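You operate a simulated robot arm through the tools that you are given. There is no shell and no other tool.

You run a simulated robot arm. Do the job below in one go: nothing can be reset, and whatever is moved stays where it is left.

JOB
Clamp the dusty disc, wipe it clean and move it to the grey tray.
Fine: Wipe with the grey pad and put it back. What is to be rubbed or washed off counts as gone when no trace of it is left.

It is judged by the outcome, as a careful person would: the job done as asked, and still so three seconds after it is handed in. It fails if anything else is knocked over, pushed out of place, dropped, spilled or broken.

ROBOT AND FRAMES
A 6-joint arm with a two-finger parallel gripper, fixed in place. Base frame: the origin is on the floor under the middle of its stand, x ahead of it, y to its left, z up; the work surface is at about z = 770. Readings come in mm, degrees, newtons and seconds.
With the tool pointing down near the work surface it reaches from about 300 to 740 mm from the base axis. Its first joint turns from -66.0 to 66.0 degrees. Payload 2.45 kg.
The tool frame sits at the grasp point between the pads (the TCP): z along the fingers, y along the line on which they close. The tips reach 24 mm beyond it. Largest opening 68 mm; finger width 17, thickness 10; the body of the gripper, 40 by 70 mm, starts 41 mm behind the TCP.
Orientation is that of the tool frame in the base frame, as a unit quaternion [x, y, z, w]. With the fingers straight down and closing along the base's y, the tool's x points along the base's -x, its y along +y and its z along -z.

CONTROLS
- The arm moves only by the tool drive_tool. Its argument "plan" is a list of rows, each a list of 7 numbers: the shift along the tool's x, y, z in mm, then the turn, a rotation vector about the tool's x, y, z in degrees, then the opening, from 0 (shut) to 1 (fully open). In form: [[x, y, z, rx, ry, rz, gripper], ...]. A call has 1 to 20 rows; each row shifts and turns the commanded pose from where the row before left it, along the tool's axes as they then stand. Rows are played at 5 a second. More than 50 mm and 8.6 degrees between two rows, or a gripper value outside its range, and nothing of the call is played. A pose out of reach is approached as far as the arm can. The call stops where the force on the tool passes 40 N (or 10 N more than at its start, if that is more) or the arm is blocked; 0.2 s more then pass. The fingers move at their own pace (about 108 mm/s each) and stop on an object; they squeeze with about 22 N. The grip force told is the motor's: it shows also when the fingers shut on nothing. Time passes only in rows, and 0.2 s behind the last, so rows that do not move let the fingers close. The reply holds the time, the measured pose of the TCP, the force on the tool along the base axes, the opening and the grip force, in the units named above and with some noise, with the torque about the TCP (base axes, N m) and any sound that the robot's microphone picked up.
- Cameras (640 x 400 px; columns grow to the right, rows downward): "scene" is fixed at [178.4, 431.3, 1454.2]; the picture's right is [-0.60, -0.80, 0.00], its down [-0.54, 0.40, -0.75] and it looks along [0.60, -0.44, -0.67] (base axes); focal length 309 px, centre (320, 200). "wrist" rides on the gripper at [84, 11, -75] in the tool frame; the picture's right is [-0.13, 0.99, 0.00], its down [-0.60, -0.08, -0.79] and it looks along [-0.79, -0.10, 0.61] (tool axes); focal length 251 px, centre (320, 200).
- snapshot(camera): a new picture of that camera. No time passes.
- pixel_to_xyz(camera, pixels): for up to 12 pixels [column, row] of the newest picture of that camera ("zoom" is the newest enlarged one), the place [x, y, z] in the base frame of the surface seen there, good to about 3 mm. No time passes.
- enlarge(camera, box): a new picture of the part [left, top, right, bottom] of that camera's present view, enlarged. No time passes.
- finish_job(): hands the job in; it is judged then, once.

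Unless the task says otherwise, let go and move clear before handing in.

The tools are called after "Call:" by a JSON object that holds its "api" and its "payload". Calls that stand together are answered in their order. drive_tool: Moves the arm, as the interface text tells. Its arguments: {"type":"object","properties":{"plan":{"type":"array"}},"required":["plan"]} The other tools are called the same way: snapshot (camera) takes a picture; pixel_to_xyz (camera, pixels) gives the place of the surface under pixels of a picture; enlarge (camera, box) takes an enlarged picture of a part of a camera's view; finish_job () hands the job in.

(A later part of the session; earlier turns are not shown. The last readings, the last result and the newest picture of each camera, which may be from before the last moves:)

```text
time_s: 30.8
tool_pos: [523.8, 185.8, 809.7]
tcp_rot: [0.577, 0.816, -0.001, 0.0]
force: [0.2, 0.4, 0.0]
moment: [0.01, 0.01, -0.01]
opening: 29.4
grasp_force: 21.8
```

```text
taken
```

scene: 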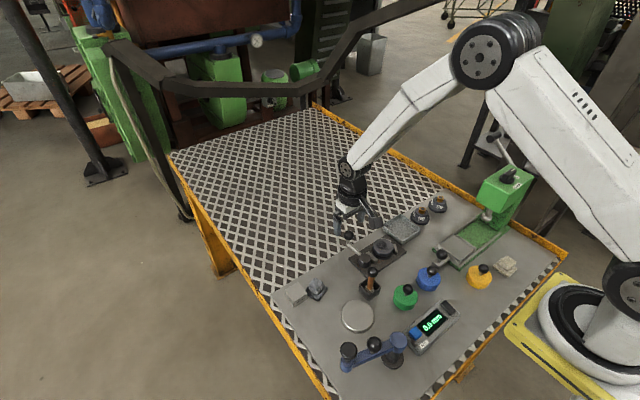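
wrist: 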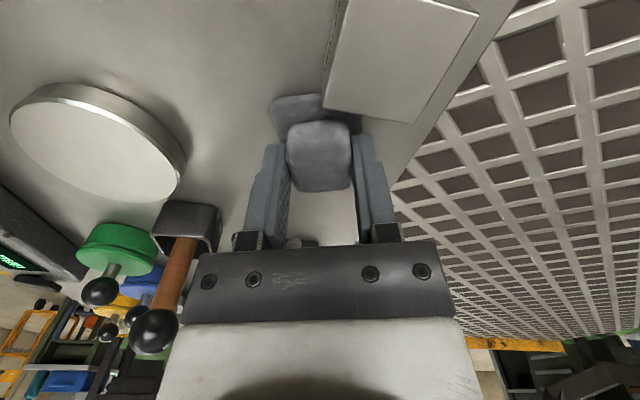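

The grip on the pad is firm (opening 29.4). I'll lift it straight up to about z 905 and then re-measure the clamped disc.

Call:
{"api": "drive_tool", "payload": {"plan": [[0, 0, -10, 0, 0, 0, 0.2], [0, 0, -20, 0, 0, 0, 0.2], [0, 0, -22, 0, 0, 0, 0.2], [0, 0, -22, 0, 0, 0, 0.2], [0, 0, -22, 0, 0, 0, 0.2], [0, 0, 0, 0, 0, 0, 0.2]]}}

Call:
{"api": "enlarge", "payload": {"camera": "scene", "box": [352, 225, 416, 265]}}

Call:
{"api": "snapshot", "payload": {"camera": "wrist"}}

```text
time_s: 32.2
tool_pos: [523.7, 185.7, 906.3]
tcp_rot: [0.577, 0.817, 0.001, 0.001]
force: [0.0, 0.3, -0.5]
moment: [0.02, 0.03, 0.01]
opening: 29.2
grasp_force: 22.1
```

```text
10.00 times, centred on (384, 245) of scene
```

zoom: 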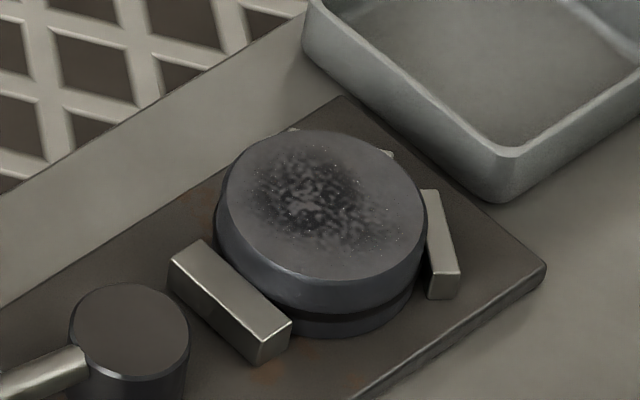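

```text
taken
```

wrist: 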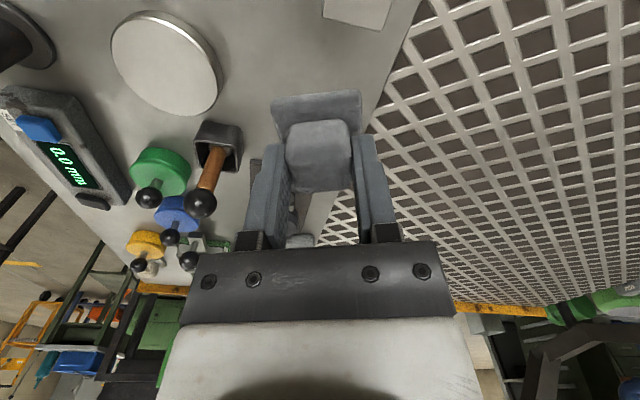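

The pad is held and lifted. The dust covers most of the disc's top, from about zoom (240,150) to (405,255), so I'll get disc rim and dust patch coordinates.

Call:
{"api": "pixel_to_xyz", "payload": {"camera": "zoom", "pixels": [[325, 206], [228, 200], [424, 222], [320, 134], [330, 278], [245, 160], [400, 165], [250, 255], [400, 262], [310, 150], [390, 240], [250, 200]]}}

```text
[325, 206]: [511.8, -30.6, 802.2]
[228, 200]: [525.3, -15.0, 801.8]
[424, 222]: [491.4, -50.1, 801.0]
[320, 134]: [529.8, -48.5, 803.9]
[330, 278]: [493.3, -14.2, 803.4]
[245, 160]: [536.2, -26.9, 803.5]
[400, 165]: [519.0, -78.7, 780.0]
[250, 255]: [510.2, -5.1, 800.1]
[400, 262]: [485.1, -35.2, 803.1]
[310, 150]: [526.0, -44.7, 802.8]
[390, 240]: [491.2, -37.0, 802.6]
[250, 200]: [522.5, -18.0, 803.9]
```

The disc centre is about (510,-31.5), with its top at z≈803 and radius about 25.5. I'll carry the pad across at z 906, above the lever ball (845), to over the disc.

Call:
{"api": "drive_tool", "payload": {"plan": [[-25.03, -10.69, 0, 0, 0, 0, 0.2], [-25.03, -10.69, 0, 0, 0, 0, 0.2], [-25.03, -10.69, 0, 0, 0, 0, 0.2], [-25.03, -10.69, 0, 0, 0, 0, 0.2], [-25.03, -10.69, 0, 0, 0, 0, 0.2], [-25.03, -10.69, 0, 0, 0, 0, 0.2], [-25.03, -10.69, 0, 0, 0, 0, 0.2], [-25.03, -10.69, 0, 0, 0, 0, 0.2], [0, 0, 20, 0, 0, 0, 0.2], [0, 0, 20, 0, 0, 0, 0.2], [0, 0, 10, 0, 0, 0, 0.2], [0, 0, 0, 0, 0, 0, 0.2], [0, 0, 0, 0, 0, 0, 0.2]]}}

Call:
{"api": "enlarge", "payload": {"camera": "scene", "box": [330, 200, 426, 260]}}

Call:
{"api": "snapshot", "payload": {"camera": "wrist"}}

```text
time_s: 35.0
tool_pos: [508.7, -31.2, 854.4]
tcp_rot: [0.577, 0.817, 0.0, 0.0]
force: [0.1, -0.7, -0.1]
moment: [0.05, 0.05, 0.05]
opening: 29.3
grasp_force: 22.1
```

```text
6.67 times, centred on (378, 230) of scene
```

zoom: 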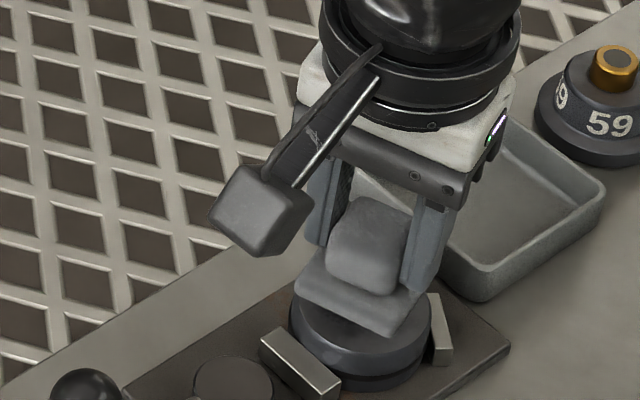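

```text
taken
```

wrist: 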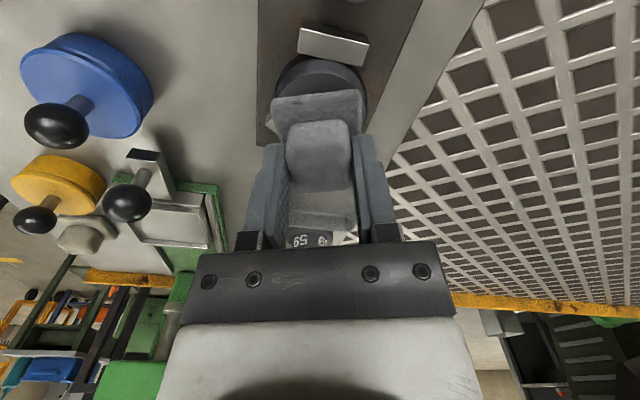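

The pad is over the disc with about 12 mm to go. I'll lower it gently in small steps and watch the vertical force.

Call:
{"api": "drive_tool", "payload": {"plan": [[0, 0, 5, 0, 0, 0, 0.2], [0, 0, 4, 0, 0, 0, 0.2], [0, 0, 2, 0, 0, 0, 0.2], [0, 0, 1.5, 0, 0, 0, 0.2], [0, 0, 0, 0, 0, 0, 0.2]]}}

```text
time_s: 36.2
tool_pos: [510.0, -31.0, 843.6]
tcp_rot: [0.577, 0.817, 0.0, 0.0]
force: [0.4, -0.6, 0.0]
moment: [0.02, 0.0, 0.0]
opening: 29.3
grasp_force: 22.0
```

There is no contact yet at z 843.6. I'll continue in about 1 mm steps.

Call:
{"api": "drive_tool", "payload": {"plan": [[0, 0, 1, 0, 0, 0, 0.2], [0, 0, 1, 0, 0, 0, 0.2], [0, 0, 1, 0, 0, 0, 0.2], [0, 0, 0, 0, 0, 0, 0.2]]}}

```text
time_s: 37.2
tool_pos: [509.4, -32.1, 842.3]
tcp_rot: [0.577, 0.817, 0.0, 0.001]
force: [-8.4, 1.9, 35.1]
moment: [0.0, 0.21, -0.01]
opening: 29.3
grasp_force: 22.2
```

Contact is at z≈842.5 and it is stiff (35 N). I'll ease up by 1 mm to get a moderate pressure.

Call:
{"api": "drive_tool", "payload": {"plan": [[0, 0, -1, 0, 0, 0, 0.2], [0, 0, 0, 0, 0, 0, 0.2]]}}

```text
time_s: 37.8
tool_pos: [508.9, -30.7, 841.5]
tcp_rot: [0.576, 0.817, 0.0, 0.001]
force: [1.6, 4.5, 14.1]
moment: [0.21, -0.1, 0.03]
opening: 29.6
grasp_force: 22.1
```

Now at about 14 N of pressure. I'll wipe with a square pattern of ±12 mm around the disc centre.

Call:
{"api": "drive_tool", "payload": {"plan": [[6, 0, 0, 0, 0, 0, 0.2], [6, 0, 0, 0, 0, 0, 0.2], [0, 6, 0, 0, 0, 0, 0.2], [0, 6, 0, 0, 0, 0, 0.2], [-8, 0, 0, 0, 0, 0, 0.2], [-8, 0, 0, 0, 0, 0, 0.2], [-8, 0, 0, 0, 0, 0, 0.2], [0, -8, 0, 0, 0, 0, 0.2], [0, -8, 0, 0, 0, 0, 0.2], [0, -8, 0, 0, 0, 0, 0.2], [8, 0, 0, 0, 0, 0, 0.2], [8, 0, 0, 0, 0, 0, 0.2], [8, 0, 0, 0, 0, 0, 0.2], [0, 6, 0, 0, 0, 0, 0.2], [0, 6, 0, 0, 0, 0, 0.2], [-6, 0, 0, 0, 0, 0, 0.2], [-6, 0, 0, 0, 0, 0, 0.2], [0, 0, 0, 0, 0, 0, 0.2]]}}

Call:
{"api": "enlarge", "payload": {"camera": "scene", "box": [330, 210, 426, 270]}}

```text
time_s: 41.6
tool_pos: [511.3, -32.1, 840.1]
tcp_rot: [0.577, 0.817, 0.0, 0.0]
force: [-0.1, -0.1, 0.1]
moment: [0.03, 0.01, 0.01]
opening: 29.3
grasp_force: 22.0
```

```text
6.67 times, centred on (378, 240) of scene
```

zoom: 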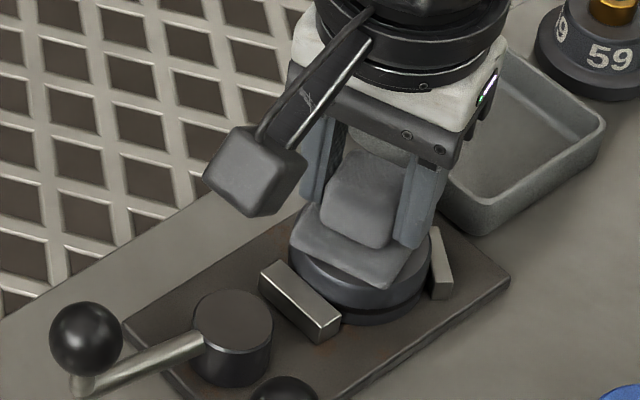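

The force is now zero, so the pad probably slid up slightly in the fingers during the 35 N touch. I'll raise it and look at the dust state.

Call:
{"api": "drive_tool", "payload": {"plan": [[0, 0, -15, 0, 0, 0, 0.2], [0, 0, -20, 0, 0, 0, 0.2], [0, 0, -25, 0, 0, 0, 0.2], [0, 0, 0, 0, 0, 0, 0.2]]}}

Call:
{"api": "enlarge", "payload": {"camera": "scene", "box": [352, 225, 416, 265]}}

Call:
{"api": "snapshot", "payload": {"camera": "wrist"}}

```text
time_s: 42.6
tool_pos: [508.2, -30.2, 901.8]
tcp_rot: [0.577, 0.817, 0.0, 0.0]
force: [-0.5, 0.2, -0.5]
moment: [0.01, 0.02, -0.03]
opening: 29.6
grasp_force: 22.2
```

```text
10.00 times, centred on (384, 245) of scene
```

zoom: 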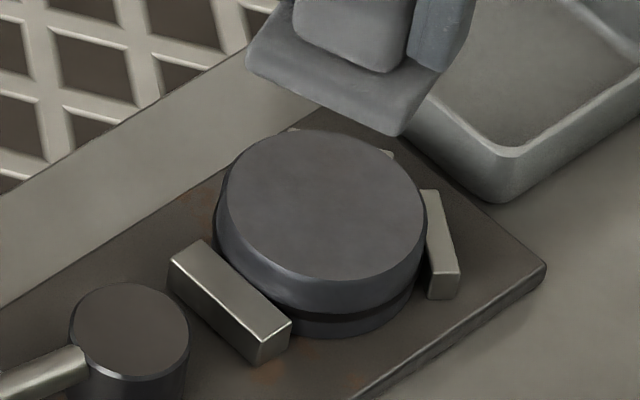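

```text
taken
```

wrist: 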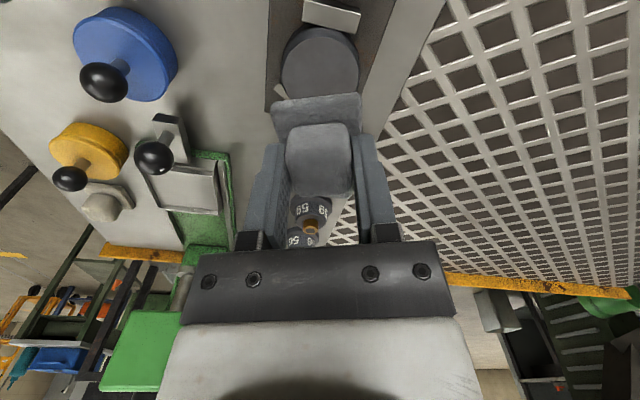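

The disc top now looks uniformly clean in the scene zoom. I'll check it from the wrist side too, including the part near the rim.

Call:
{"api": "enlarge", "payload": {"camera": "wrist", "box": [264, 10, 376, 80]}}

Call:
{"api": "enlarge", "payload": {"camera": "scene", "box": [368, 234, 400, 256]}}

```text
5.71 times, centred on (320, 45) of wrist
```

zoom: 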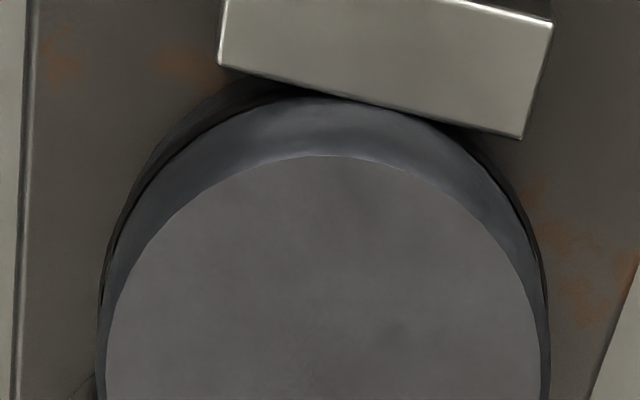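

```text
16.00 times, centred on (384, 245) of scene
```

zoom: 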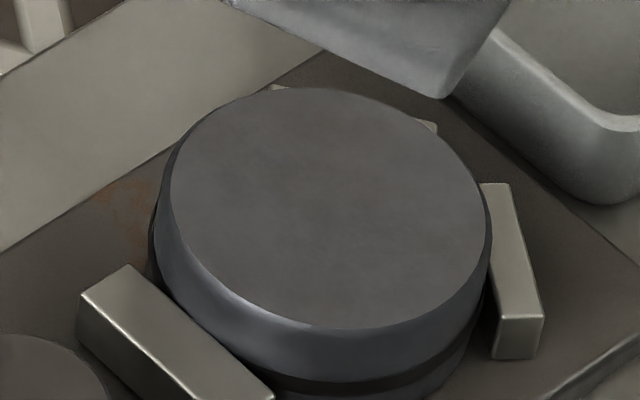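

It looks clean. As "no trace" is required, I'll do one more light pass to be sure, lowering again gently.

Call:
{"api": "drive_tool", "payload": {"plan": [[0, 0, 20, 0, 0, 0, 0.2], [0, 0, 20, 0, 0, 0, 0.2], [0, 0, 15, 0, 0, 0, 0.2], [0, 0, 3, 0, 0, 0, 0.2], [0, 0, 1, 0, 0, 0, 0.2], [0, 0, 0.5, 0, 0, 0, 0.2], [0, 0, 0.5, 0, 0, 0, 0.2], [0, 0, 0, 0, 0, 0, 0.2]]}}

```text
time_s: 44.4
tool_pos: [509.2, -30.4, 840.1]
tcp_rot: [0.578, 0.816, 0.001, 0.0]
force: [0.1, -0.7, -0.5]
moment: [0.01, -0.03, -0.01]
opening: 29.7
grasp_force: 21.8
```

Call:
{"api": "drive_tool", "payload": {"plan": [[0, 0, 0.5, 0, 0, 0, 0.2], [0, 0, 0.4, 0, 0, 0, 0.2], [0, 0, 0, 0, 0, 0, 0.2]]}}

```text
time_s: 45.2
tool_pos: [509.5, -30.7, 841.4]
tcp_rot: [0.577, 0.817, 0.0, 0.0]
force: [-0.1, 0.2, -1.6]
moment: [-0.01, 0.02, 0.01]
opening: 29.3
grasp_force: 21.9
```

There's still no contact at z≈840 (force about -1.6 N). I'll lower in 0.5 mm steps.

Call:
{"api": "drive_tool", "payload": {"plan": [[0, 0, 0.5, 0, 0, 0, 0.2], [0, 0, 0.4, 0, 0, 0, 0.2], [0, 0, 0, 0, 0, 0, 0.2]]}}

```text
time_s: 46.0
tool_pos: [509.7, -31.2, 840.0]
tcp_rot: [0.577, 0.817, 0.001, 0.0]
force: [-2.5, 5.9, 18.9]
moment: [0.56, 0.27, 0.01]
opening: 29.4
grasp_force: 22.0
```

There is now contact at about 19 N. I'll do a second square-and-cross wiping pattern.

Call:
{"api": "drive_tool", "payload": {"plan": [[0, 6, -0.2, 0, 0, 0, 0.2], [0, 6, 0, 0, 0, 0, 0.2], [6, 0, 0, 0, 0, 0, 0.2], [6, 0, 0, 0, 0, 0, 0.2], [0, -8, 0, 0, 0, 0, 0.2], [0, -8, 0, 0, 0, 0, 0.2], [0, -8, 0, 0, 0, 0, 0.2], [-8, 0, 0, 0, 0, 0, 0.2], [-8, 0, 0, 0, 0, 0, 0.2], [-8, 0, 0, 0, 0, 0, 0.2], [0, 8, 0, 0, 0, 0, 0.2], [0, 8, 0, 0, 0, 0, 0.2], [0, 8, 0, 0, 0, 0, 0.2], [6, -6, 0, 0, 0, 0, 0.2], [6, -6, 0, 0, 0, 0, 0.2], [0, 0, 0, 0, 0, 0, 0.2]]}}

```text
time_s: 49.4
tool_pos: [509.7, -32.4, 840.0]
tcp_rot: [0.577, 0.817, 0.0, 0.001]
force: [0.6, 0.0, -0.4]
moment: [0.01, 0.0, 0.01]
opening: 29.7
grasp_force: 21.6
```

The pass is finished with no odd loads. I'll raise the pad and check the disc and the pad's seat in the fingers.

Call:
{"api": "drive_tool", "payload": {"plan": [[0, 0, -15, 0, 0, 0, 0.2], [0, 0, -20, 0, 0, 0, 0.2], [0, 0, -30, 0, 0, 0, 0.2], [0, 0, 0, 0, 0, 0, 0.2], [0, 0, 0, 0, 0, 0, 0.2]]}}

Call:
{"api": "enlarge", "payload": {"camera": "scene", "box": [352, 225, 416, 265]}}

Call:
{"api": "enlarge", "payload": {"camera": "scene", "box": [340, 170, 420, 220]}}

Call:
{"api": "snapshot", "payload": {"camera": "wrist"}}

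```text
time_s: 50.6
tool_pos: [510.5, -29.4, 905.1]
tcp_rot: [0.577, 0.816, 0.0, 0.0]
force: [-0.3, 0.4, -0.9]
moment: [0.0, 0.0, 0.01]
opening: 29.6
grasp_force: 21.7
```

```text
10.00 times, centred on (384, 245) of scene
```

zoom: 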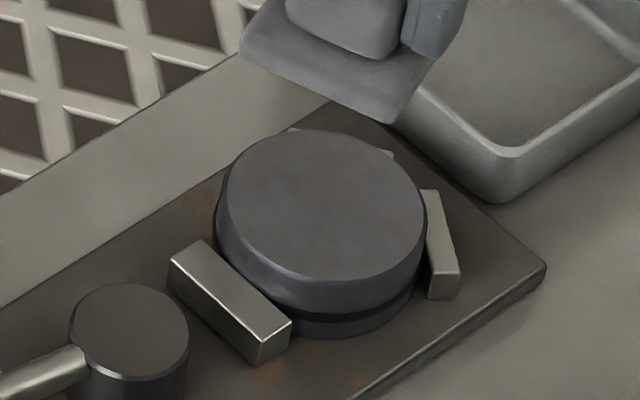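

```text
8.00 times, centred on (380, 195) of scene
```

zoom: 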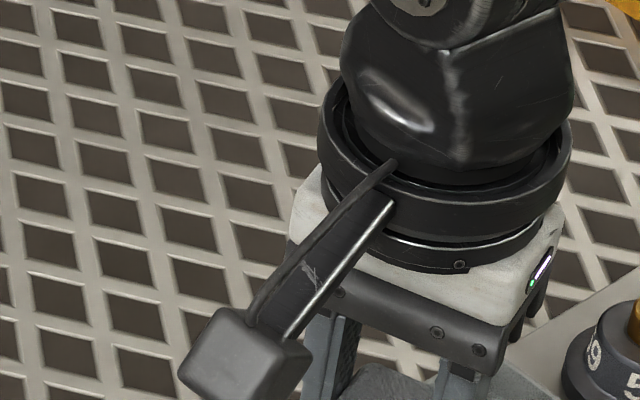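

```text
taken
```

wrist: 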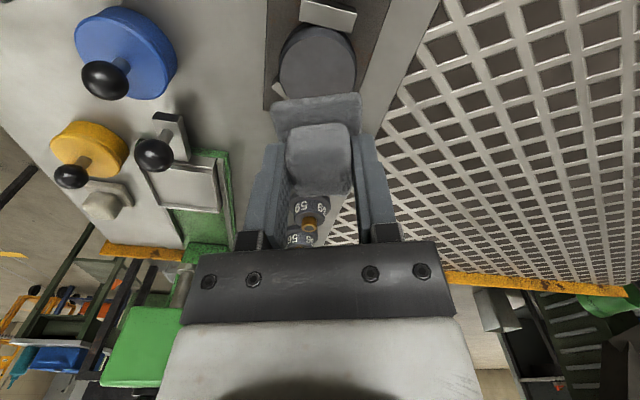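

The disc is uniformly clean and unmoved in the vise. I'll carry the pad back along the same path to directly above its original spot.

Call:
{"api": "drive_tool", "payload": {"plan": [[25.03, 10.69, 0, 0, 0, 0, 0.2], [25.03, 10.69, 0, 0, 0, 0, 0.2], [25.03, 10.69, 0, 0, 0, 0, 0.2], [25.03, 10.69, 0, 0, 0, 0, 0.2], [25.03, 10.69, 0, 0, 0, 0, 0.2], [25.03, 10.69, 0, 0, 0, 0, 0.2], [25.03, 10.69, 0, 0, 0, 0, 0.2], [25.03, 10.69, 0, 0, 0, 0, 0.2], [0, 0, 25, 0, 0, 0, 0.2], [0, 0, 25, 0, 0, 0, 0.2], [0, 0, 20, 0, 0, 0, 0.2], [0, 0, 15, 0, 0, 0, 0.2], [0, 0, 5, 0, 0, 0, 0.2], [0, 0, 0, 0, 0, 0, 0.2], [0, 0, 0, 0, 0, 0, 0.2]]}}

Call:
{"api": "enlarge", "payload": {"camera": "scene", "box": [268, 250, 364, 310]}}

Call:
{"api": "snapshot", "payload": {"camera": "wrist"}}

```text
time_s: 53.8
tool_pos: [524.7, 185.0, 814.4]
tcp_rot: [0.578, 0.816, 0.001, 0.0]
force: [-0.3, 0.6, 0.5]
moment: [-0.02, -0.01, 0.01]
opening: 29.5
grasp_force: 22.1
```

```text
6.67 times, centred on (316, 280) of scene
```

zoom: 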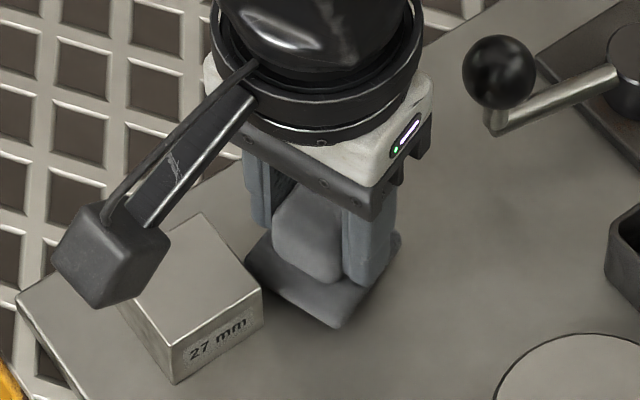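

```text
taken
```

wrist: 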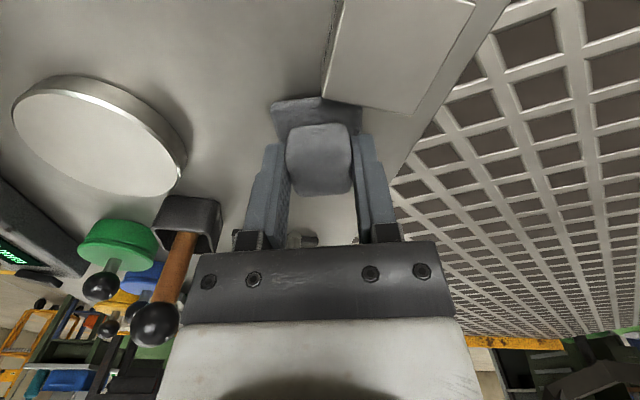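

The pad is just above its old spot beside the block. I'll lower it the last millimetres gently.

Call:
{"api": "drive_tool", "payload": {"plan": [[0, 0, 3, 0, 0, 0, 0.2], [0, 0, 2, 0, 0, 0, 0.2], [0, 0, 1, 0, 0, 0, 0.2], [0, 0, 0, 0, 0, 0, 0.2]]}}

Call:
{"api": "drive_tool", "payload": {"plan": [[0, 0, 0.6, 0, 0, 0, 0.2], [0, 0, 0, 0, 0, 0, 0.2]]}}

Call:
{"api": "drive_tool", "payload": {"plan": [[0, 0, 0.5, 0, 0, 0, 0.2], [0, 0, 0, 0, 0, 0, 0.2]]}}

```text
time_s: 54.8
tool_pos: [523.4, 186.9, 807.6]
tcp_rot: [0.577, 0.817, 0.001, 0.0]
force: [0.1, -1.0, -0.5]
moment: [-0.01, -0.02, 0.01]
opening: 29.7
grasp_force: 22.3
```

```text
time_s: 55.4
tool_pos: [524.1, 186.3, 808.4]
tcp_rot: [0.577, 0.817, 0.0, 0.0]
force: [0.3, -0.4, -0.6]
moment: [0.01, -0.01, -0.01]
opening: 29.6
grasp_force: 21.6
```

```text
time_s: 56.0
tool_pos: [523.6, 185.8, 807.6]
tcp_rot: [0.577, 0.817, 0.0, 0.001]
force: [-1.5, -0.4, 8.2]
moment: [0.16, 0.18, 0.05]
opening: 29.4
grasp_force: 22.0
```

The pad has touched down (8 N upward). I'll open gently to 44 mm and lift clear.

Call:
{"api": "drive_tool", "payload": {"plan": [[0, 0, 0, 0, 0, 0, 0.5], [0, 0, 0, 0, 0, 0, 0.65], [0, 0, 0, 0, 0, 0, 0.65], [0, 0, -10, 0, 0, 0, 0.65], [0, 0, -20, 0, 0, 0, 0.65], [0, 0, -30, 0, 0, 0, 0.65], [0, 0, -40, 0, 0, 0, 0.65], [0, 0, 0, 0, 0, 0, 0.65]]}}

Call:
{"api": "enlarge", "payload": {"camera": "scene", "box": [280, 270, 344, 310]}}

Call:
{"api": "snapshot", "payload": {"camera": "wrist"}}

```text
time_s: 57.8
tool_pos: [521.7, 185.1, 904.5]
tcp_rot: [0.577, 0.817, 0.001, 0.0]
force: [-0.6, 0.3, 0.4]
moment: [0.0, 0.02, 0.01]
opening: 44.2
grasp_force: 0.0
```

```text
10.00 times, centred on (312, 290) of scene
```

zoom: 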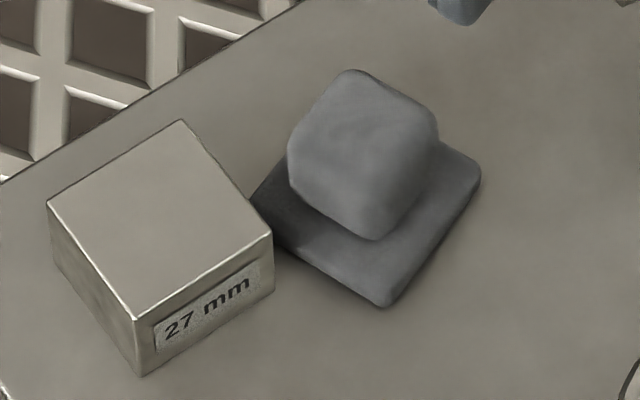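

```text
taken
```

wrist: 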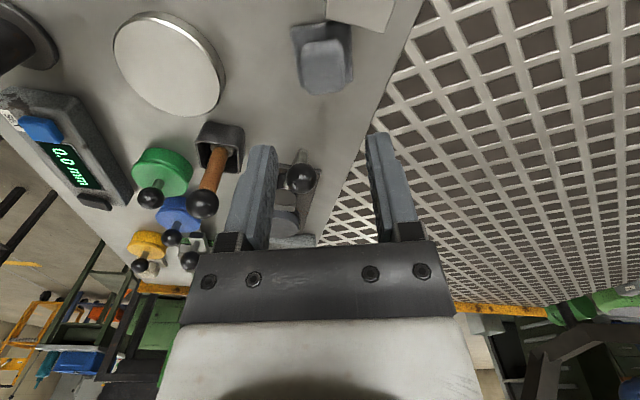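

The pad is back beside the block, maybe 1 to 2 mm shifted. I'll check that it lies flat and clear of the block.

Call:
{"api": "pixel_to_xyz", "payload": {"camera": "zoom", "pixels": [[365, 130], [385, 290], [470, 180], [300, 230], [340, 260], [430, 240], [390, 312], [485, 190], [255, 210], [350, 75], [435, 130], [370, 235]]}}

Call:
{"api": "enlarge", "payload": {"camera": "wrist", "box": [260, 0, 400, 100]}}

```text
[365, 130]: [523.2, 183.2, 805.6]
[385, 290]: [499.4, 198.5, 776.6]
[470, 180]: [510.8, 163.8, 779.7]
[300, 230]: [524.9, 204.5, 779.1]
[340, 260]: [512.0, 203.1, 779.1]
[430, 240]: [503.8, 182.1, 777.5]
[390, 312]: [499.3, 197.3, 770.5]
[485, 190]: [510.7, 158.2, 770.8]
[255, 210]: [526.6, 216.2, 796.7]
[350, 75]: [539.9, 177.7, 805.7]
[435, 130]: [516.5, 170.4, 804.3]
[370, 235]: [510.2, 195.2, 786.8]
```

```text
4.00 times, centred on (330, 50) of wrist
```

zoom: 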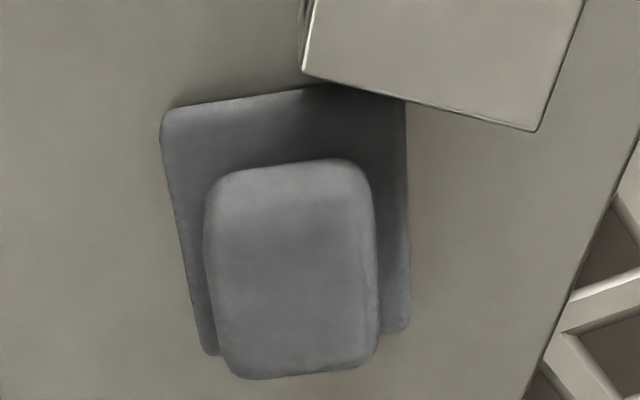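

The pad is flat (top 805.6, base 779) and clear of the block. Next I'll unclamp: I'll turn the tool to yaw +78° and go above the lever ball at about (522,104).

Call:
{"api": "drive_tool", "payload": {"plan": [[0, 0, 0, 0, 0, -8.244, 0.65], [0, 0, 0, 0, 0, -8.244, 0.65], [0, 0, 0, 0, 0, -8.244, 0.65], [0, 0, 0, 0, 0, -8.244, 0.65], [0, 0, 0, 0, 0, -8.244, 0.65], [0, 0, 0, 0, 0, -8.244, 0.65], [0, 0, 0, 0, 0, -8.244, 0.65], [0, 0, 0, 0, 0, -8.244, 0.65], [0, 0, 0, 0, 0, -8.244, 0.65], [0, 0, 0, 0, 0, -8.244, 0.65], [0, 0, 0, 0, 0, -8.244, 0.65], [0, 0, 0, 0, 0, -8.244, 0.65], [0, 0, 0, 0, 0, -8.244, 0.65], [0, 0, 0, 0, 0, -8.244, 0.65], [0, 0, 0, 0, 0, -8.244, 0.65], [0, 0, 0, 0, 0, -8.244, 0.65], [0, 0, 0, 0, 0, -8.244, 0.65], [0, 0, 0, 0, 0, -8.252, 0.65]]}}

Call:
{"api": "drive_tool", "payload": {"plan": [[26.4, -5.7, 0, 0, 0, 0, 0.8], [26.4, -5.7, 0, 0, 0, 0, 0.8], [26.4, -5.7, 0, 0, 0, 0, 0.8], [0, 0, 0, 0, 0, 0, 0.8], [0, 0, 0, 0, 0, 0, 0.8]]}}

Call:
{"api": "snapshot", "payload": {"camera": "wrist"}}

Call:
{"api": "enlarge", "payload": {"camera": "scene", "box": [320, 210, 416, 270]}}

```text
time_s: 61.6
tool_pos: [523.3, 185.2, 908.2]
tcp_rot: [-0.629, 0.777, 0.0, 0.0]
force: [-0.1, 0.6, 0.5]
moment: [-0.03, 0.0, 0.0]
opening: 44.2
grasp_force: 0.0
```

```text
time_s: 62.8
tool_pos: [523.5, 104.1, 907.8]
tcp_rot: [-0.627, 0.779, 0.0, 0.0]
force: [-0.5, 0.0, -0.2]
moment: [0.0, 0.04, 0.02]
opening: 54.4
grasp_force: 0.0
```

```text
taken
```

wrist: 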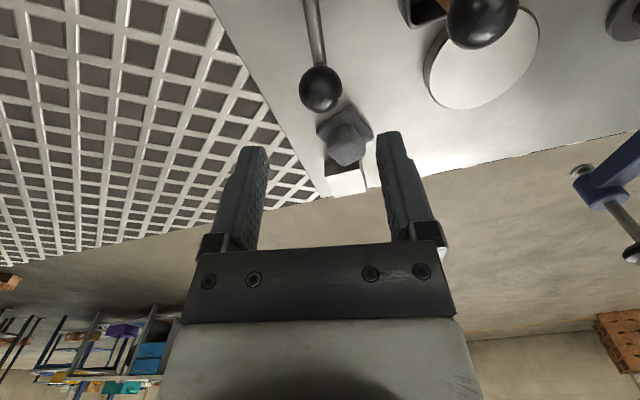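

```text
6.67 times, centred on (368, 240) of scene
```

zoom: 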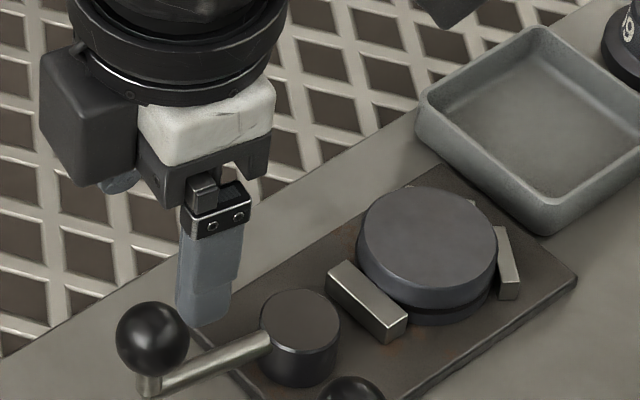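

The ball at wrist pixel (320,88) is aligned between the fingers. I'll descend to z≈837 and narrow the cage.

Call:
{"api": "drive_tool", "payload": {"plan": [[0, 0, 25, 0, 0, 0, 0.8], [0, 0, 25, 0, 0, 0, 0.8], [0, 0, 20.5, 0, 0, 0, 0.8], [0, 0, 0, 0, 0, 0, 0.8], [0, 0, 0, 0, 0, 0, 0.5], [0, 0, 0, 0, 0, 0, 0.5]]}}

Call:
{"api": "snapshot", "payload": {"camera": "wrist"}}

```text
time_s: 64.2
tool_pos: [524.6, 105.3, 837.7]
tcp_rot: [-0.628, 0.778, 0.001, 0.0]
force: [-0.9, 0.1, 0.4]
moment: [0.0, 0.01, 0.01]
opening: 33.9
grasp_force: 0.0
```

```text
taken
```

wrist: 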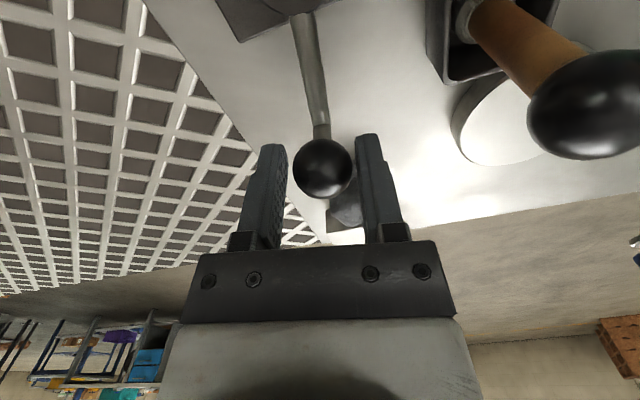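

The ball is caged. I'll swing it back (clockwise) 4° per row and watch the force as it releases.

Call:
{"api": "drive_tool", "payload": {"plan": [[0.17, -4.75, 0, 0, 0, 4, 0.5], [0.17, -4.75, 0, 0, 0, 4, 0.5], [0.17, -4.75, 0, 0, 0, 4, 0.5], [0.17, -4.75, 0, 0, 0, 4, 0.5], [0, 0, 0, 0, 0, 0, 0.5]]}}

Call:
{"api": "snapshot", "payload": {"camera": "wrist"}}

Call:
{"api": "enlarge", "payload": {"camera": "scene", "box": [320, 210, 416, 270]}}

```text
time_s: 65.4
tool_pos: [540.1, 98.8, 837.1]
tcp_rot: [-0.514, 0.858, 0.0, -0.001]
force: [0.3, 1.0, 0.0]
moment: [0.02, 0.03, -0.04]
opening: 34.0
grasp_force: 0.2
```

```text
taken
```

wrist: 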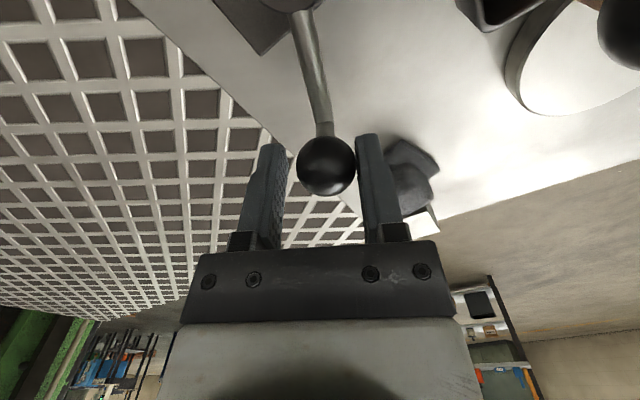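

```text
6.67 times, centred on (368, 240) of scene
```

zoom: 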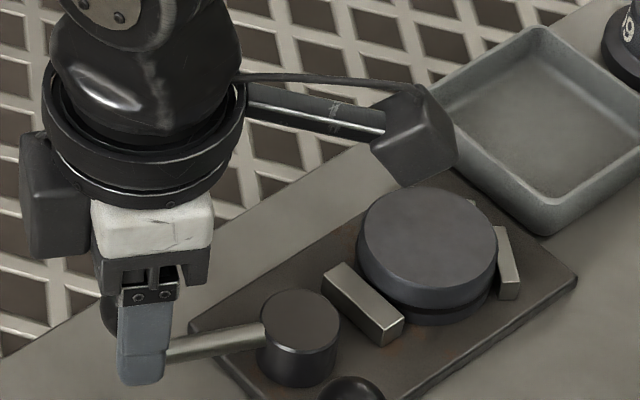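

The lever follows freely and the jaw has begun to back off from the disc. I'll continue the swing toward the original +x direction.

Call:
{"api": "drive_tool", "payload": {"plan": [[0.17, -4.75, 0, 0, 0, 4, 0.5], [0.17, -4.75, 0, 0, 0, 4, 0.5], [0.17, -4.75, 0, 0, 0, 4, 0.5], [0.17, -4.75, 0, 0, 0, 4, 0.5], [0.17, -4.75, 0, 0, 0, 4, 0.5], [0.17, -4.75, 0, 0, 0, 4, 0.5], [0.17, -4.75, 0, 0, 0, 4, 0.5], [0.17, -4.75, 0, 0, 0, 4, 0.5], [0, 0, 0, 0, 0, 0, 0.5]]}}

Call:
{"api": "snapshot", "payload": {"camera": "wrist"}}

Call:
{"api": "enlarge", "payload": {"camera": "scene", "box": [320, 210, 416, 270]}}

```text
time_s: 67.4
tool_pos: [568.7, 71.1, 835.8]
tcp_rot: [-0.256, 0.967, 0.0, 0.0]
force: [0.0, -0.4, -0.2]
moment: [0.01, -0.01, -0.02]
opening: 33.8
grasp_force: 0.0
```

```text
taken
```

wrist: 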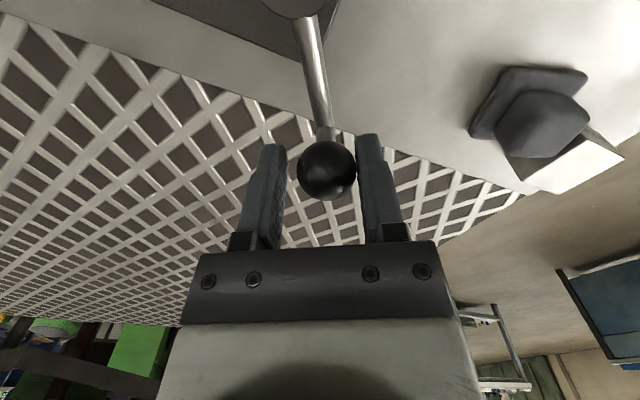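

```text
6.67 times, centred on (368, 240) of scene
```

zoom: 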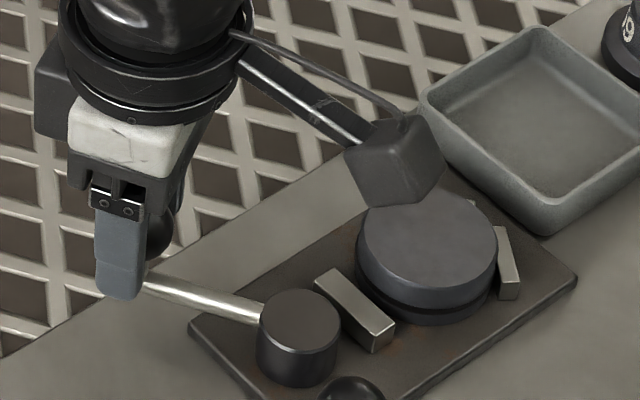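

The gap at the jaw is now wide open and the lever is at about 32°. I'll continue back to near the original 0°.

Call:
{"api": "drive_tool", "payload": {"plan": [[0.17, -4.75, 0, 0, 0, 4, 0.5], [0.17, -4.75, 0, 0, 0, 4, 0.5], [0.17, -4.75, 0, 0, 0, 4, 0.5], [0.17, -4.75, 0, 0, 0, 4, 0.5], [0.17, -4.75, 0, 0, 0, 4, 0.5], [0.17, -4.75, 0, 0, 0, 4, 0.5], [0.17, -4.75, 0, 0, 0, 4, 0.5], [0, 0, 0, 0, 0, 0, 0.5]]}}

Call:
{"api": "snapshot", "payload": {"camera": "wrist"}}

Call:
{"api": "enlarge", "payload": {"camera": "scene", "box": [320, 210, 416, 270]}}

```text
time_s: 69.2
tool_pos: [578.2, 40.0, 839.5]
tcp_rot: [-0.016, 1.0, 0.0, 0.0]
force: [-0.1, -0.3, -0.2]
moment: [-0.02, -0.02, 0.03]
opening: 33.9
grasp_force: 0.0
```

```text
taken
```

wrist: 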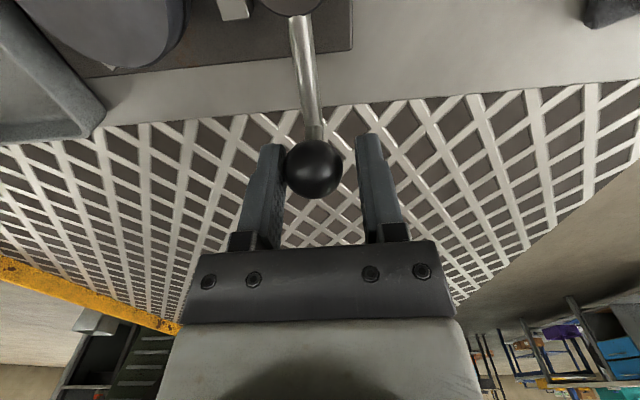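

```text
6.67 times, centred on (368, 240) of scene
```

zoom: 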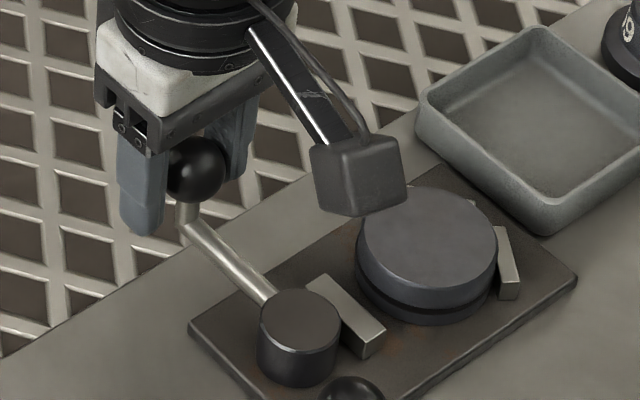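

The lever is back at its original direction and the jaw is clear of the disc. I'll open, rise, and move to look at the tray and the disc for planning the transfer.

Call:
{"api": "drive_tool", "payload": {"plan": [[0, 0, 0, 0, 0, 0, 0.7], [0, 0, 0, 0, 0, 0, 0.8], [0, 0, -20, 0, 0, 0, 0.8], [0, 0, -30, 0, 0, 0, 0.8], [0, 0, -40, 0, 0, 0, 0.8], [0, 0, -30, 0, 0, 0, 1], [0, 0, 0, 0, 0, 0, 1]]}}

Call:
{"api": "drive_tool", "payload": {"plan": [[25, -20, 0, 0, 0, 0, 1], [25, -20, 0, 0, 0, 0, 1], [25, -20, 0, 0, 0, 0, 1], [25, -20, 0, 0, 0, 0, 1], [25, -20, 0, 0, 0, 0, 1], [25, -20, 0, 0, 0, 0, 1], [0, 0, 0, 0, 0, 0, 1], [0, 0, 0, 0, 0, 0, 1]]}}

Call:
{"api": "snapshot", "payload": {"camera": "wrist"}}

Call:
{"api": "enlarge", "payload": {"camera": "wrist", "box": [200, 40, 440, 190]}}

Call:
{"api": "enlarge", "payload": {"camera": "scene", "box": [360, 195, 440, 245]}}

```text
time_s: 70.8
tool_pos: [580.0, 40.3, 959.2]
tcp_rot: [-0.016, 1.0, 0.0, 0.0]
force: [0.4, 0.4, 0.3]
moment: [-0.01, -0.01, -0.01]
opening: 67.7
grasp_force: 0.1
```

```text
time_s: 72.6
tool_pos: [433.0, -86.2, 956.5]
tcp_rot: [-0.016, 1.0, 0.0, -0.001]
force: [-0.5, -0.5, 0.6]
moment: [0.02, -0.02, -0.02]
opening: 67.8
grasp_force: 0.0
```

```text
taken
```

wrist: 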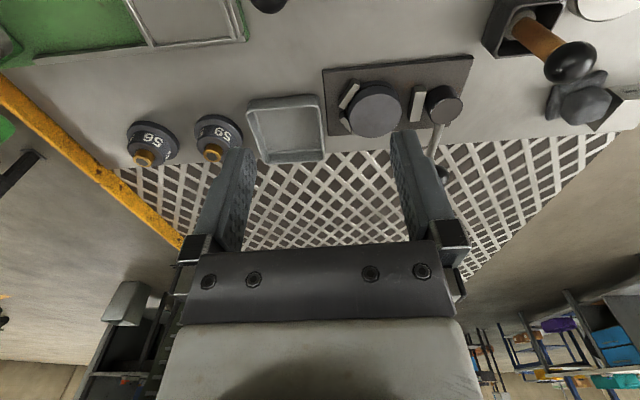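

```text
2.67 times, centred on (320, 115) of wrist
```

zoom: 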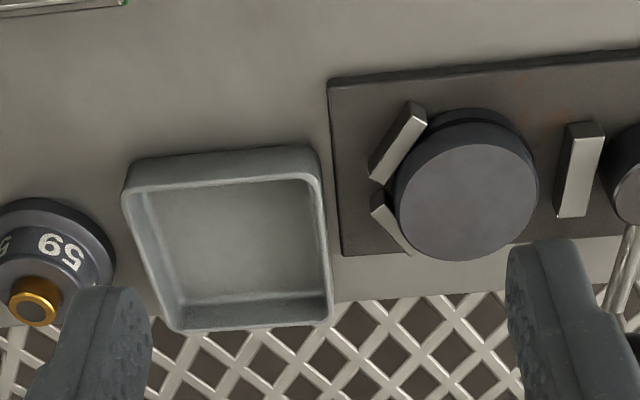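

```text
8.00 times, centred on (400, 220) of scene
```

zoom: 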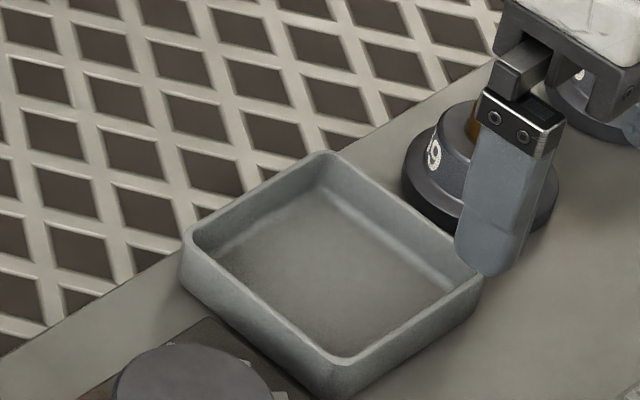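

The tray is at scene (400,220), with rim corners at zoom (325,157), (190,240), (475,278) and (345,360). I'll read the rim, the floor and the disc.

Call:
{"api": "pixel_to_xyz", "payload": {"camera": "zoom", "pixels": [[325, 157], [192, 238], [470, 280], [345, 360], [330, 260], [320, 195], [225, 245], [440, 262], [345, 335], [255, 195], [395, 215], [265, 305]]}}

Call:
{"api": "pixel_to_xyz", "payload": {"camera": "wrist", "pixels": [[248, 105], [319, 97], [268, 162], [323, 158], [285, 130], [266, 151], [322, 148], [284, 99], [256, 130], [322, 125], [255, 112], [313, 108]]}}

Call:
{"api": "pixel_to_xyz", "payload": {"camera": "wrist", "pixels": [[375, 113], [350, 113], [400, 112], [375, 95], [375, 135], [345, 96], [341, 118], [418, 90], [414, 118], [352, 132], [356, 83], [338, 105]]}}

```text
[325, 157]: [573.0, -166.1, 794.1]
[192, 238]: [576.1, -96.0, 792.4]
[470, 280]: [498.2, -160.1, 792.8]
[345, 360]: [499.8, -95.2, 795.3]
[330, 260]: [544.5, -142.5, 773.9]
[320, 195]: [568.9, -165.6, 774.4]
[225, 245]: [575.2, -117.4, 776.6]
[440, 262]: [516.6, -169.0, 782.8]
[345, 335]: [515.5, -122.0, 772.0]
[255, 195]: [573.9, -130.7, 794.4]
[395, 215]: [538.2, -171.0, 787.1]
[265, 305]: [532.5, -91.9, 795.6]
```

```text
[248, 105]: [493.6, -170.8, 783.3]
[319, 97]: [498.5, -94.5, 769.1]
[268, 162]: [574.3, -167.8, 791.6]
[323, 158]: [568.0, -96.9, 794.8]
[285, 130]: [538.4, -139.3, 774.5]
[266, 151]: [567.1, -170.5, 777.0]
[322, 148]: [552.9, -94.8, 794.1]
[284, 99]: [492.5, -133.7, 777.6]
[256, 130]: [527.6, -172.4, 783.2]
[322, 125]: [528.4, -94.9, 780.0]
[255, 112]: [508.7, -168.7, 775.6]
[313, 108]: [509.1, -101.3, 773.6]
```

```text
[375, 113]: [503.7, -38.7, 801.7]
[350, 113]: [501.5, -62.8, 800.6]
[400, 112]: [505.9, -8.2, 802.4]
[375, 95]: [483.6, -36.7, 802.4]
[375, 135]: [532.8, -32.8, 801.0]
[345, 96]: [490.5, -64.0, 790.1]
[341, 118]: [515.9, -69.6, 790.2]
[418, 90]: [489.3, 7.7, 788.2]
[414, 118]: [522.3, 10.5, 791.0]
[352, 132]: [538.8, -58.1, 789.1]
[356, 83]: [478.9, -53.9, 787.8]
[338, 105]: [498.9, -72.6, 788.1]
```

The tray's rim spans about x 496–577 and y -172 to -93 (rim z≈794, floor ≈774), so its inside is about 69 mm and too tight for fingers along an axis. I'll grip the disc high along x, clear of the jaws, then turn 45° over the tray so the fingers sit on its diagonal. First I turn to yaw -90° and go above the disc.

Call:
{"api": "drive_tool", "payload": {"plan": [[0, 0, 0, 0, 0, 8.35, 1], [0, 0, 0, 0, 0, 8.35, 1], [0, 0, 0, 0, 0, 8.35, 1], [0, 0, 0, 0, 0, 8.35, 1], [0, 0, 0, 0, 0, 8.35, 1], [0, 0, 0, 0, 0, 8.35, 1], [0, 0, 0, 0, 0, 8.35, 1], [0, 0, 0, 0, 0, 8.35, 1], [0, 0, 0, 0, 0, 8.35, 1], [0, 0, 0, 0, 0, 8.35, 1], [0, 0, 0, 0, 0, 8.35, 1], [13.2, 19.1, 17, 0, 0, 0, 1], [13.2, 19.1, 17, 0, 0, 0, 1], [13.2, 19.1, 17, 0, 0, 0, 1], [13.2, 19.1, 17, 0, 0, 0, 1], [0, 0, 0, 0, 0, 0, 1], [0, 0, 0, 0, 0, 0, 1]]}}

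Call:
{"api": "snapshot", "payload": {"camera": "wrist"}}

Call:
{"api": "enlarge", "payload": {"camera": "wrist", "box": [240, 0, 400, 100]}}

```text
time_s: 76.2
tool_pos: [506.3, -31.5, 888.5]
tcp_rot: [0.707, 0.707, 0.0, 0.0]
force: [0.0, 0.2, 0.2]
moment: [0.01, 0.0, 0.03]
opening: 67.9
grasp_force: 0.1
```

```text
taken
```

wrist: 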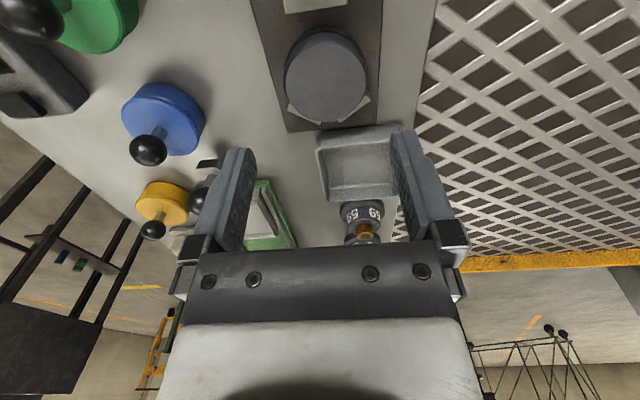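

```text
4.00 times, centred on (320, 50) of wrist
```

zoom: 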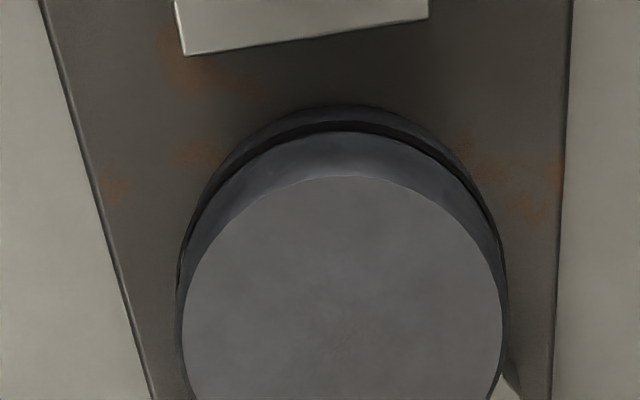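

The disc is fully visible around wrist (326,80). I'll measure its rim precisely from this near view.

Call:
{"api": "enlarge", "payload": {"camera": "wrist", "box": [262, 30, 390, 130]}}

Call:
{"api": "pixel_to_xyz", "payload": {"camera": "wrist", "pixels": [[288, 82], [364, 80], [325, 47], [327, 119], [326, 82], [298, 56], [352, 54], [300, 108], [353, 108], [325, 36], [290, 112], [363, 104]]}}

```text
4.00 times, centred on (326, 80) of wrist
```

zoom: 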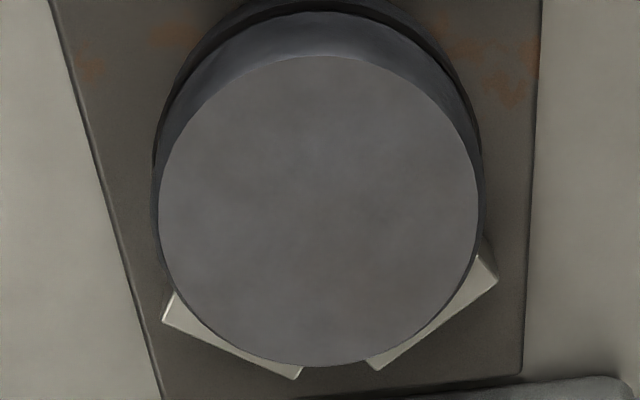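

```text
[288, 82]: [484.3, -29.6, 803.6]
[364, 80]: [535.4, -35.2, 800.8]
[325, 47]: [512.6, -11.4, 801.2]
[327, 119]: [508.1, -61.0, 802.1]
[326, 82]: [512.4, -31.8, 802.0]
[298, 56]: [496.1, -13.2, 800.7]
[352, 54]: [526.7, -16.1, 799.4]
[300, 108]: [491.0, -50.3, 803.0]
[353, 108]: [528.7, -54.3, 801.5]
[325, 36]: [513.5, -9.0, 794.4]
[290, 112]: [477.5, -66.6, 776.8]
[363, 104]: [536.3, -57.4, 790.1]
```

The disc centre comes out at about (510,-35) with diameter about 54 and top z≈802.5. I'll centre above it, lower part-way and re-read the pose.

Call:
{"api": "drive_tool", "payload": {"plan": [[-1.5, 3, 20, 0, 0, 0, 1], [0, 0, 20, 0, 0, 0, 1], [0, 0, 0, 0, 0, 0, 1], [0, 0, 0, 0, 0, 0, 1]]}}

Call:
{"api": "snapshot", "payload": {"camera": "wrist"}}

Call:
{"api": "enlarge", "payload": {"camera": "scene", "box": [340, 200, 420, 250]}}

```text
time_s: 77.2
tool_pos: [511.1, -32.7, 847.6]
tcp_rot: [0.708, 0.707, 0.0, 0.0]
force: [0.4, -0.5, 0.3]
moment: [0.02, -0.02, -0.03]
opening: 67.6
grasp_force: 0.0
```

```text
taken
```

wrist: 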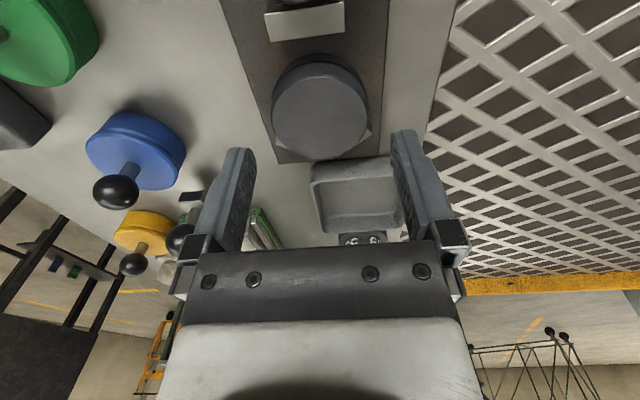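

```text
8.00 times, centred on (380, 225) of scene
```

zoom: 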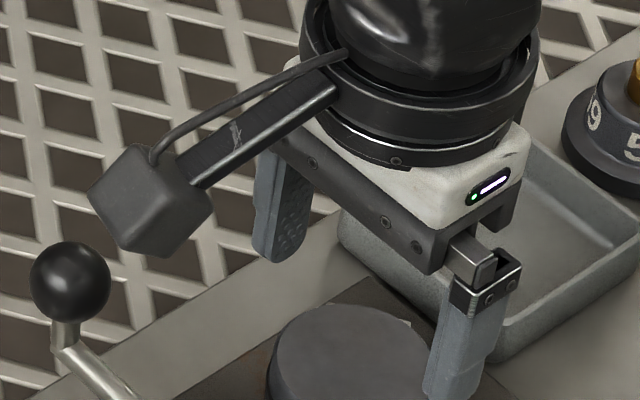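

The disc is column-centred at 320. I'll check its placement along the finger width (base y) with more rim points.

Call:
{"api": "pixel_to_xyz", "payload": {"camera": "wrist", "pixels": [[320, 74], [320, 156], [276, 112], [364, 112], [320, 112], [290, 80], [350, 80], [290, 146], [350, 146], [320, 95], [320, 130], [320, 67]]}}

Call:
{"api": "enlarge", "payload": {"camera": "wrist", "box": [240, 40, 400, 170]}}

```text
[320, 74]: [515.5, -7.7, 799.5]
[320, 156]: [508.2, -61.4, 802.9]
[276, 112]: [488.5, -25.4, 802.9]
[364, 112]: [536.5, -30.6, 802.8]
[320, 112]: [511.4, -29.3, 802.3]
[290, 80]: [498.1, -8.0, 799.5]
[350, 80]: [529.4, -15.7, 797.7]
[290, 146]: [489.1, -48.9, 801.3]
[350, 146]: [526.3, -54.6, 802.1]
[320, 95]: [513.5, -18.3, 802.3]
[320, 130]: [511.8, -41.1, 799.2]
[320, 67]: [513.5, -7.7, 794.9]
```

```text
3.08 times, centred on (320, 105) of wrist
```

zoom: 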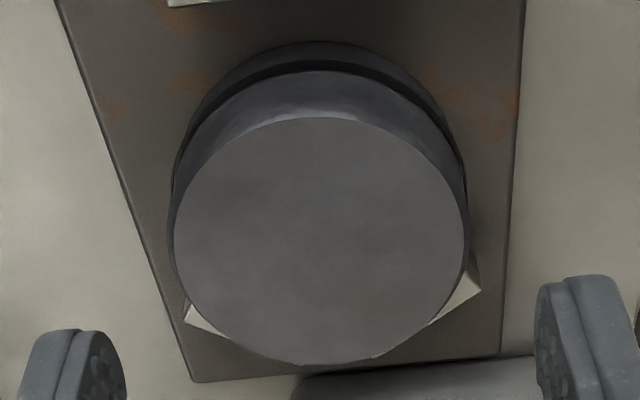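

By geometry the disc is centred to within about 1.5 mm (diameter about 53). I'll shift 1.5 mm, descend to TCP z≈818.5 (about 8 mm overlap, above the jaws) and close.

Call:
{"api": "drive_tool", "payload": {"plan": [[-1.5, 0, 12, 0, 0, 0, 1], [0, 0, 12, 0, 0, 0, 1], [0, 0, 5, 0, 0, 0, 1], [0, 0, 0, 0, 0, 0, 1], [0, 0, 0, 0, 0, 0, 1]]}}

Call:
{"api": "snapshot", "payload": {"camera": "wrist"}}

Call:
{"api": "enlarge", "payload": {"camera": "scene", "box": [340, 210, 420, 260]}}

```text
time_s: 78.4
tool_pos: [511.1, -35.2, 818.5]
tcp_rot: [0.707, 0.708, 0.0, 0.0]
force: [-0.3, -1.0, 0.0]
moment: [0.0, -0.01, 0.0]
opening: 68.0
grasp_force: 0.1
```

```text
taken
```

wrist: 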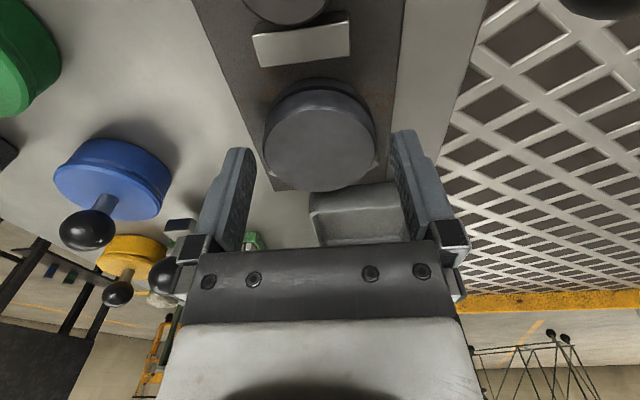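

```text
8.00 times, centred on (380, 235) of scene
```

zoom: 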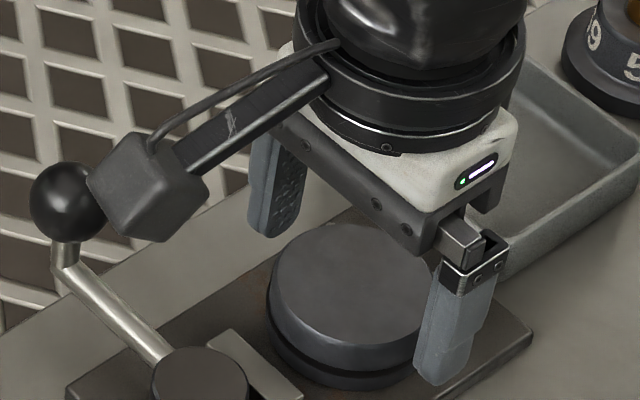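

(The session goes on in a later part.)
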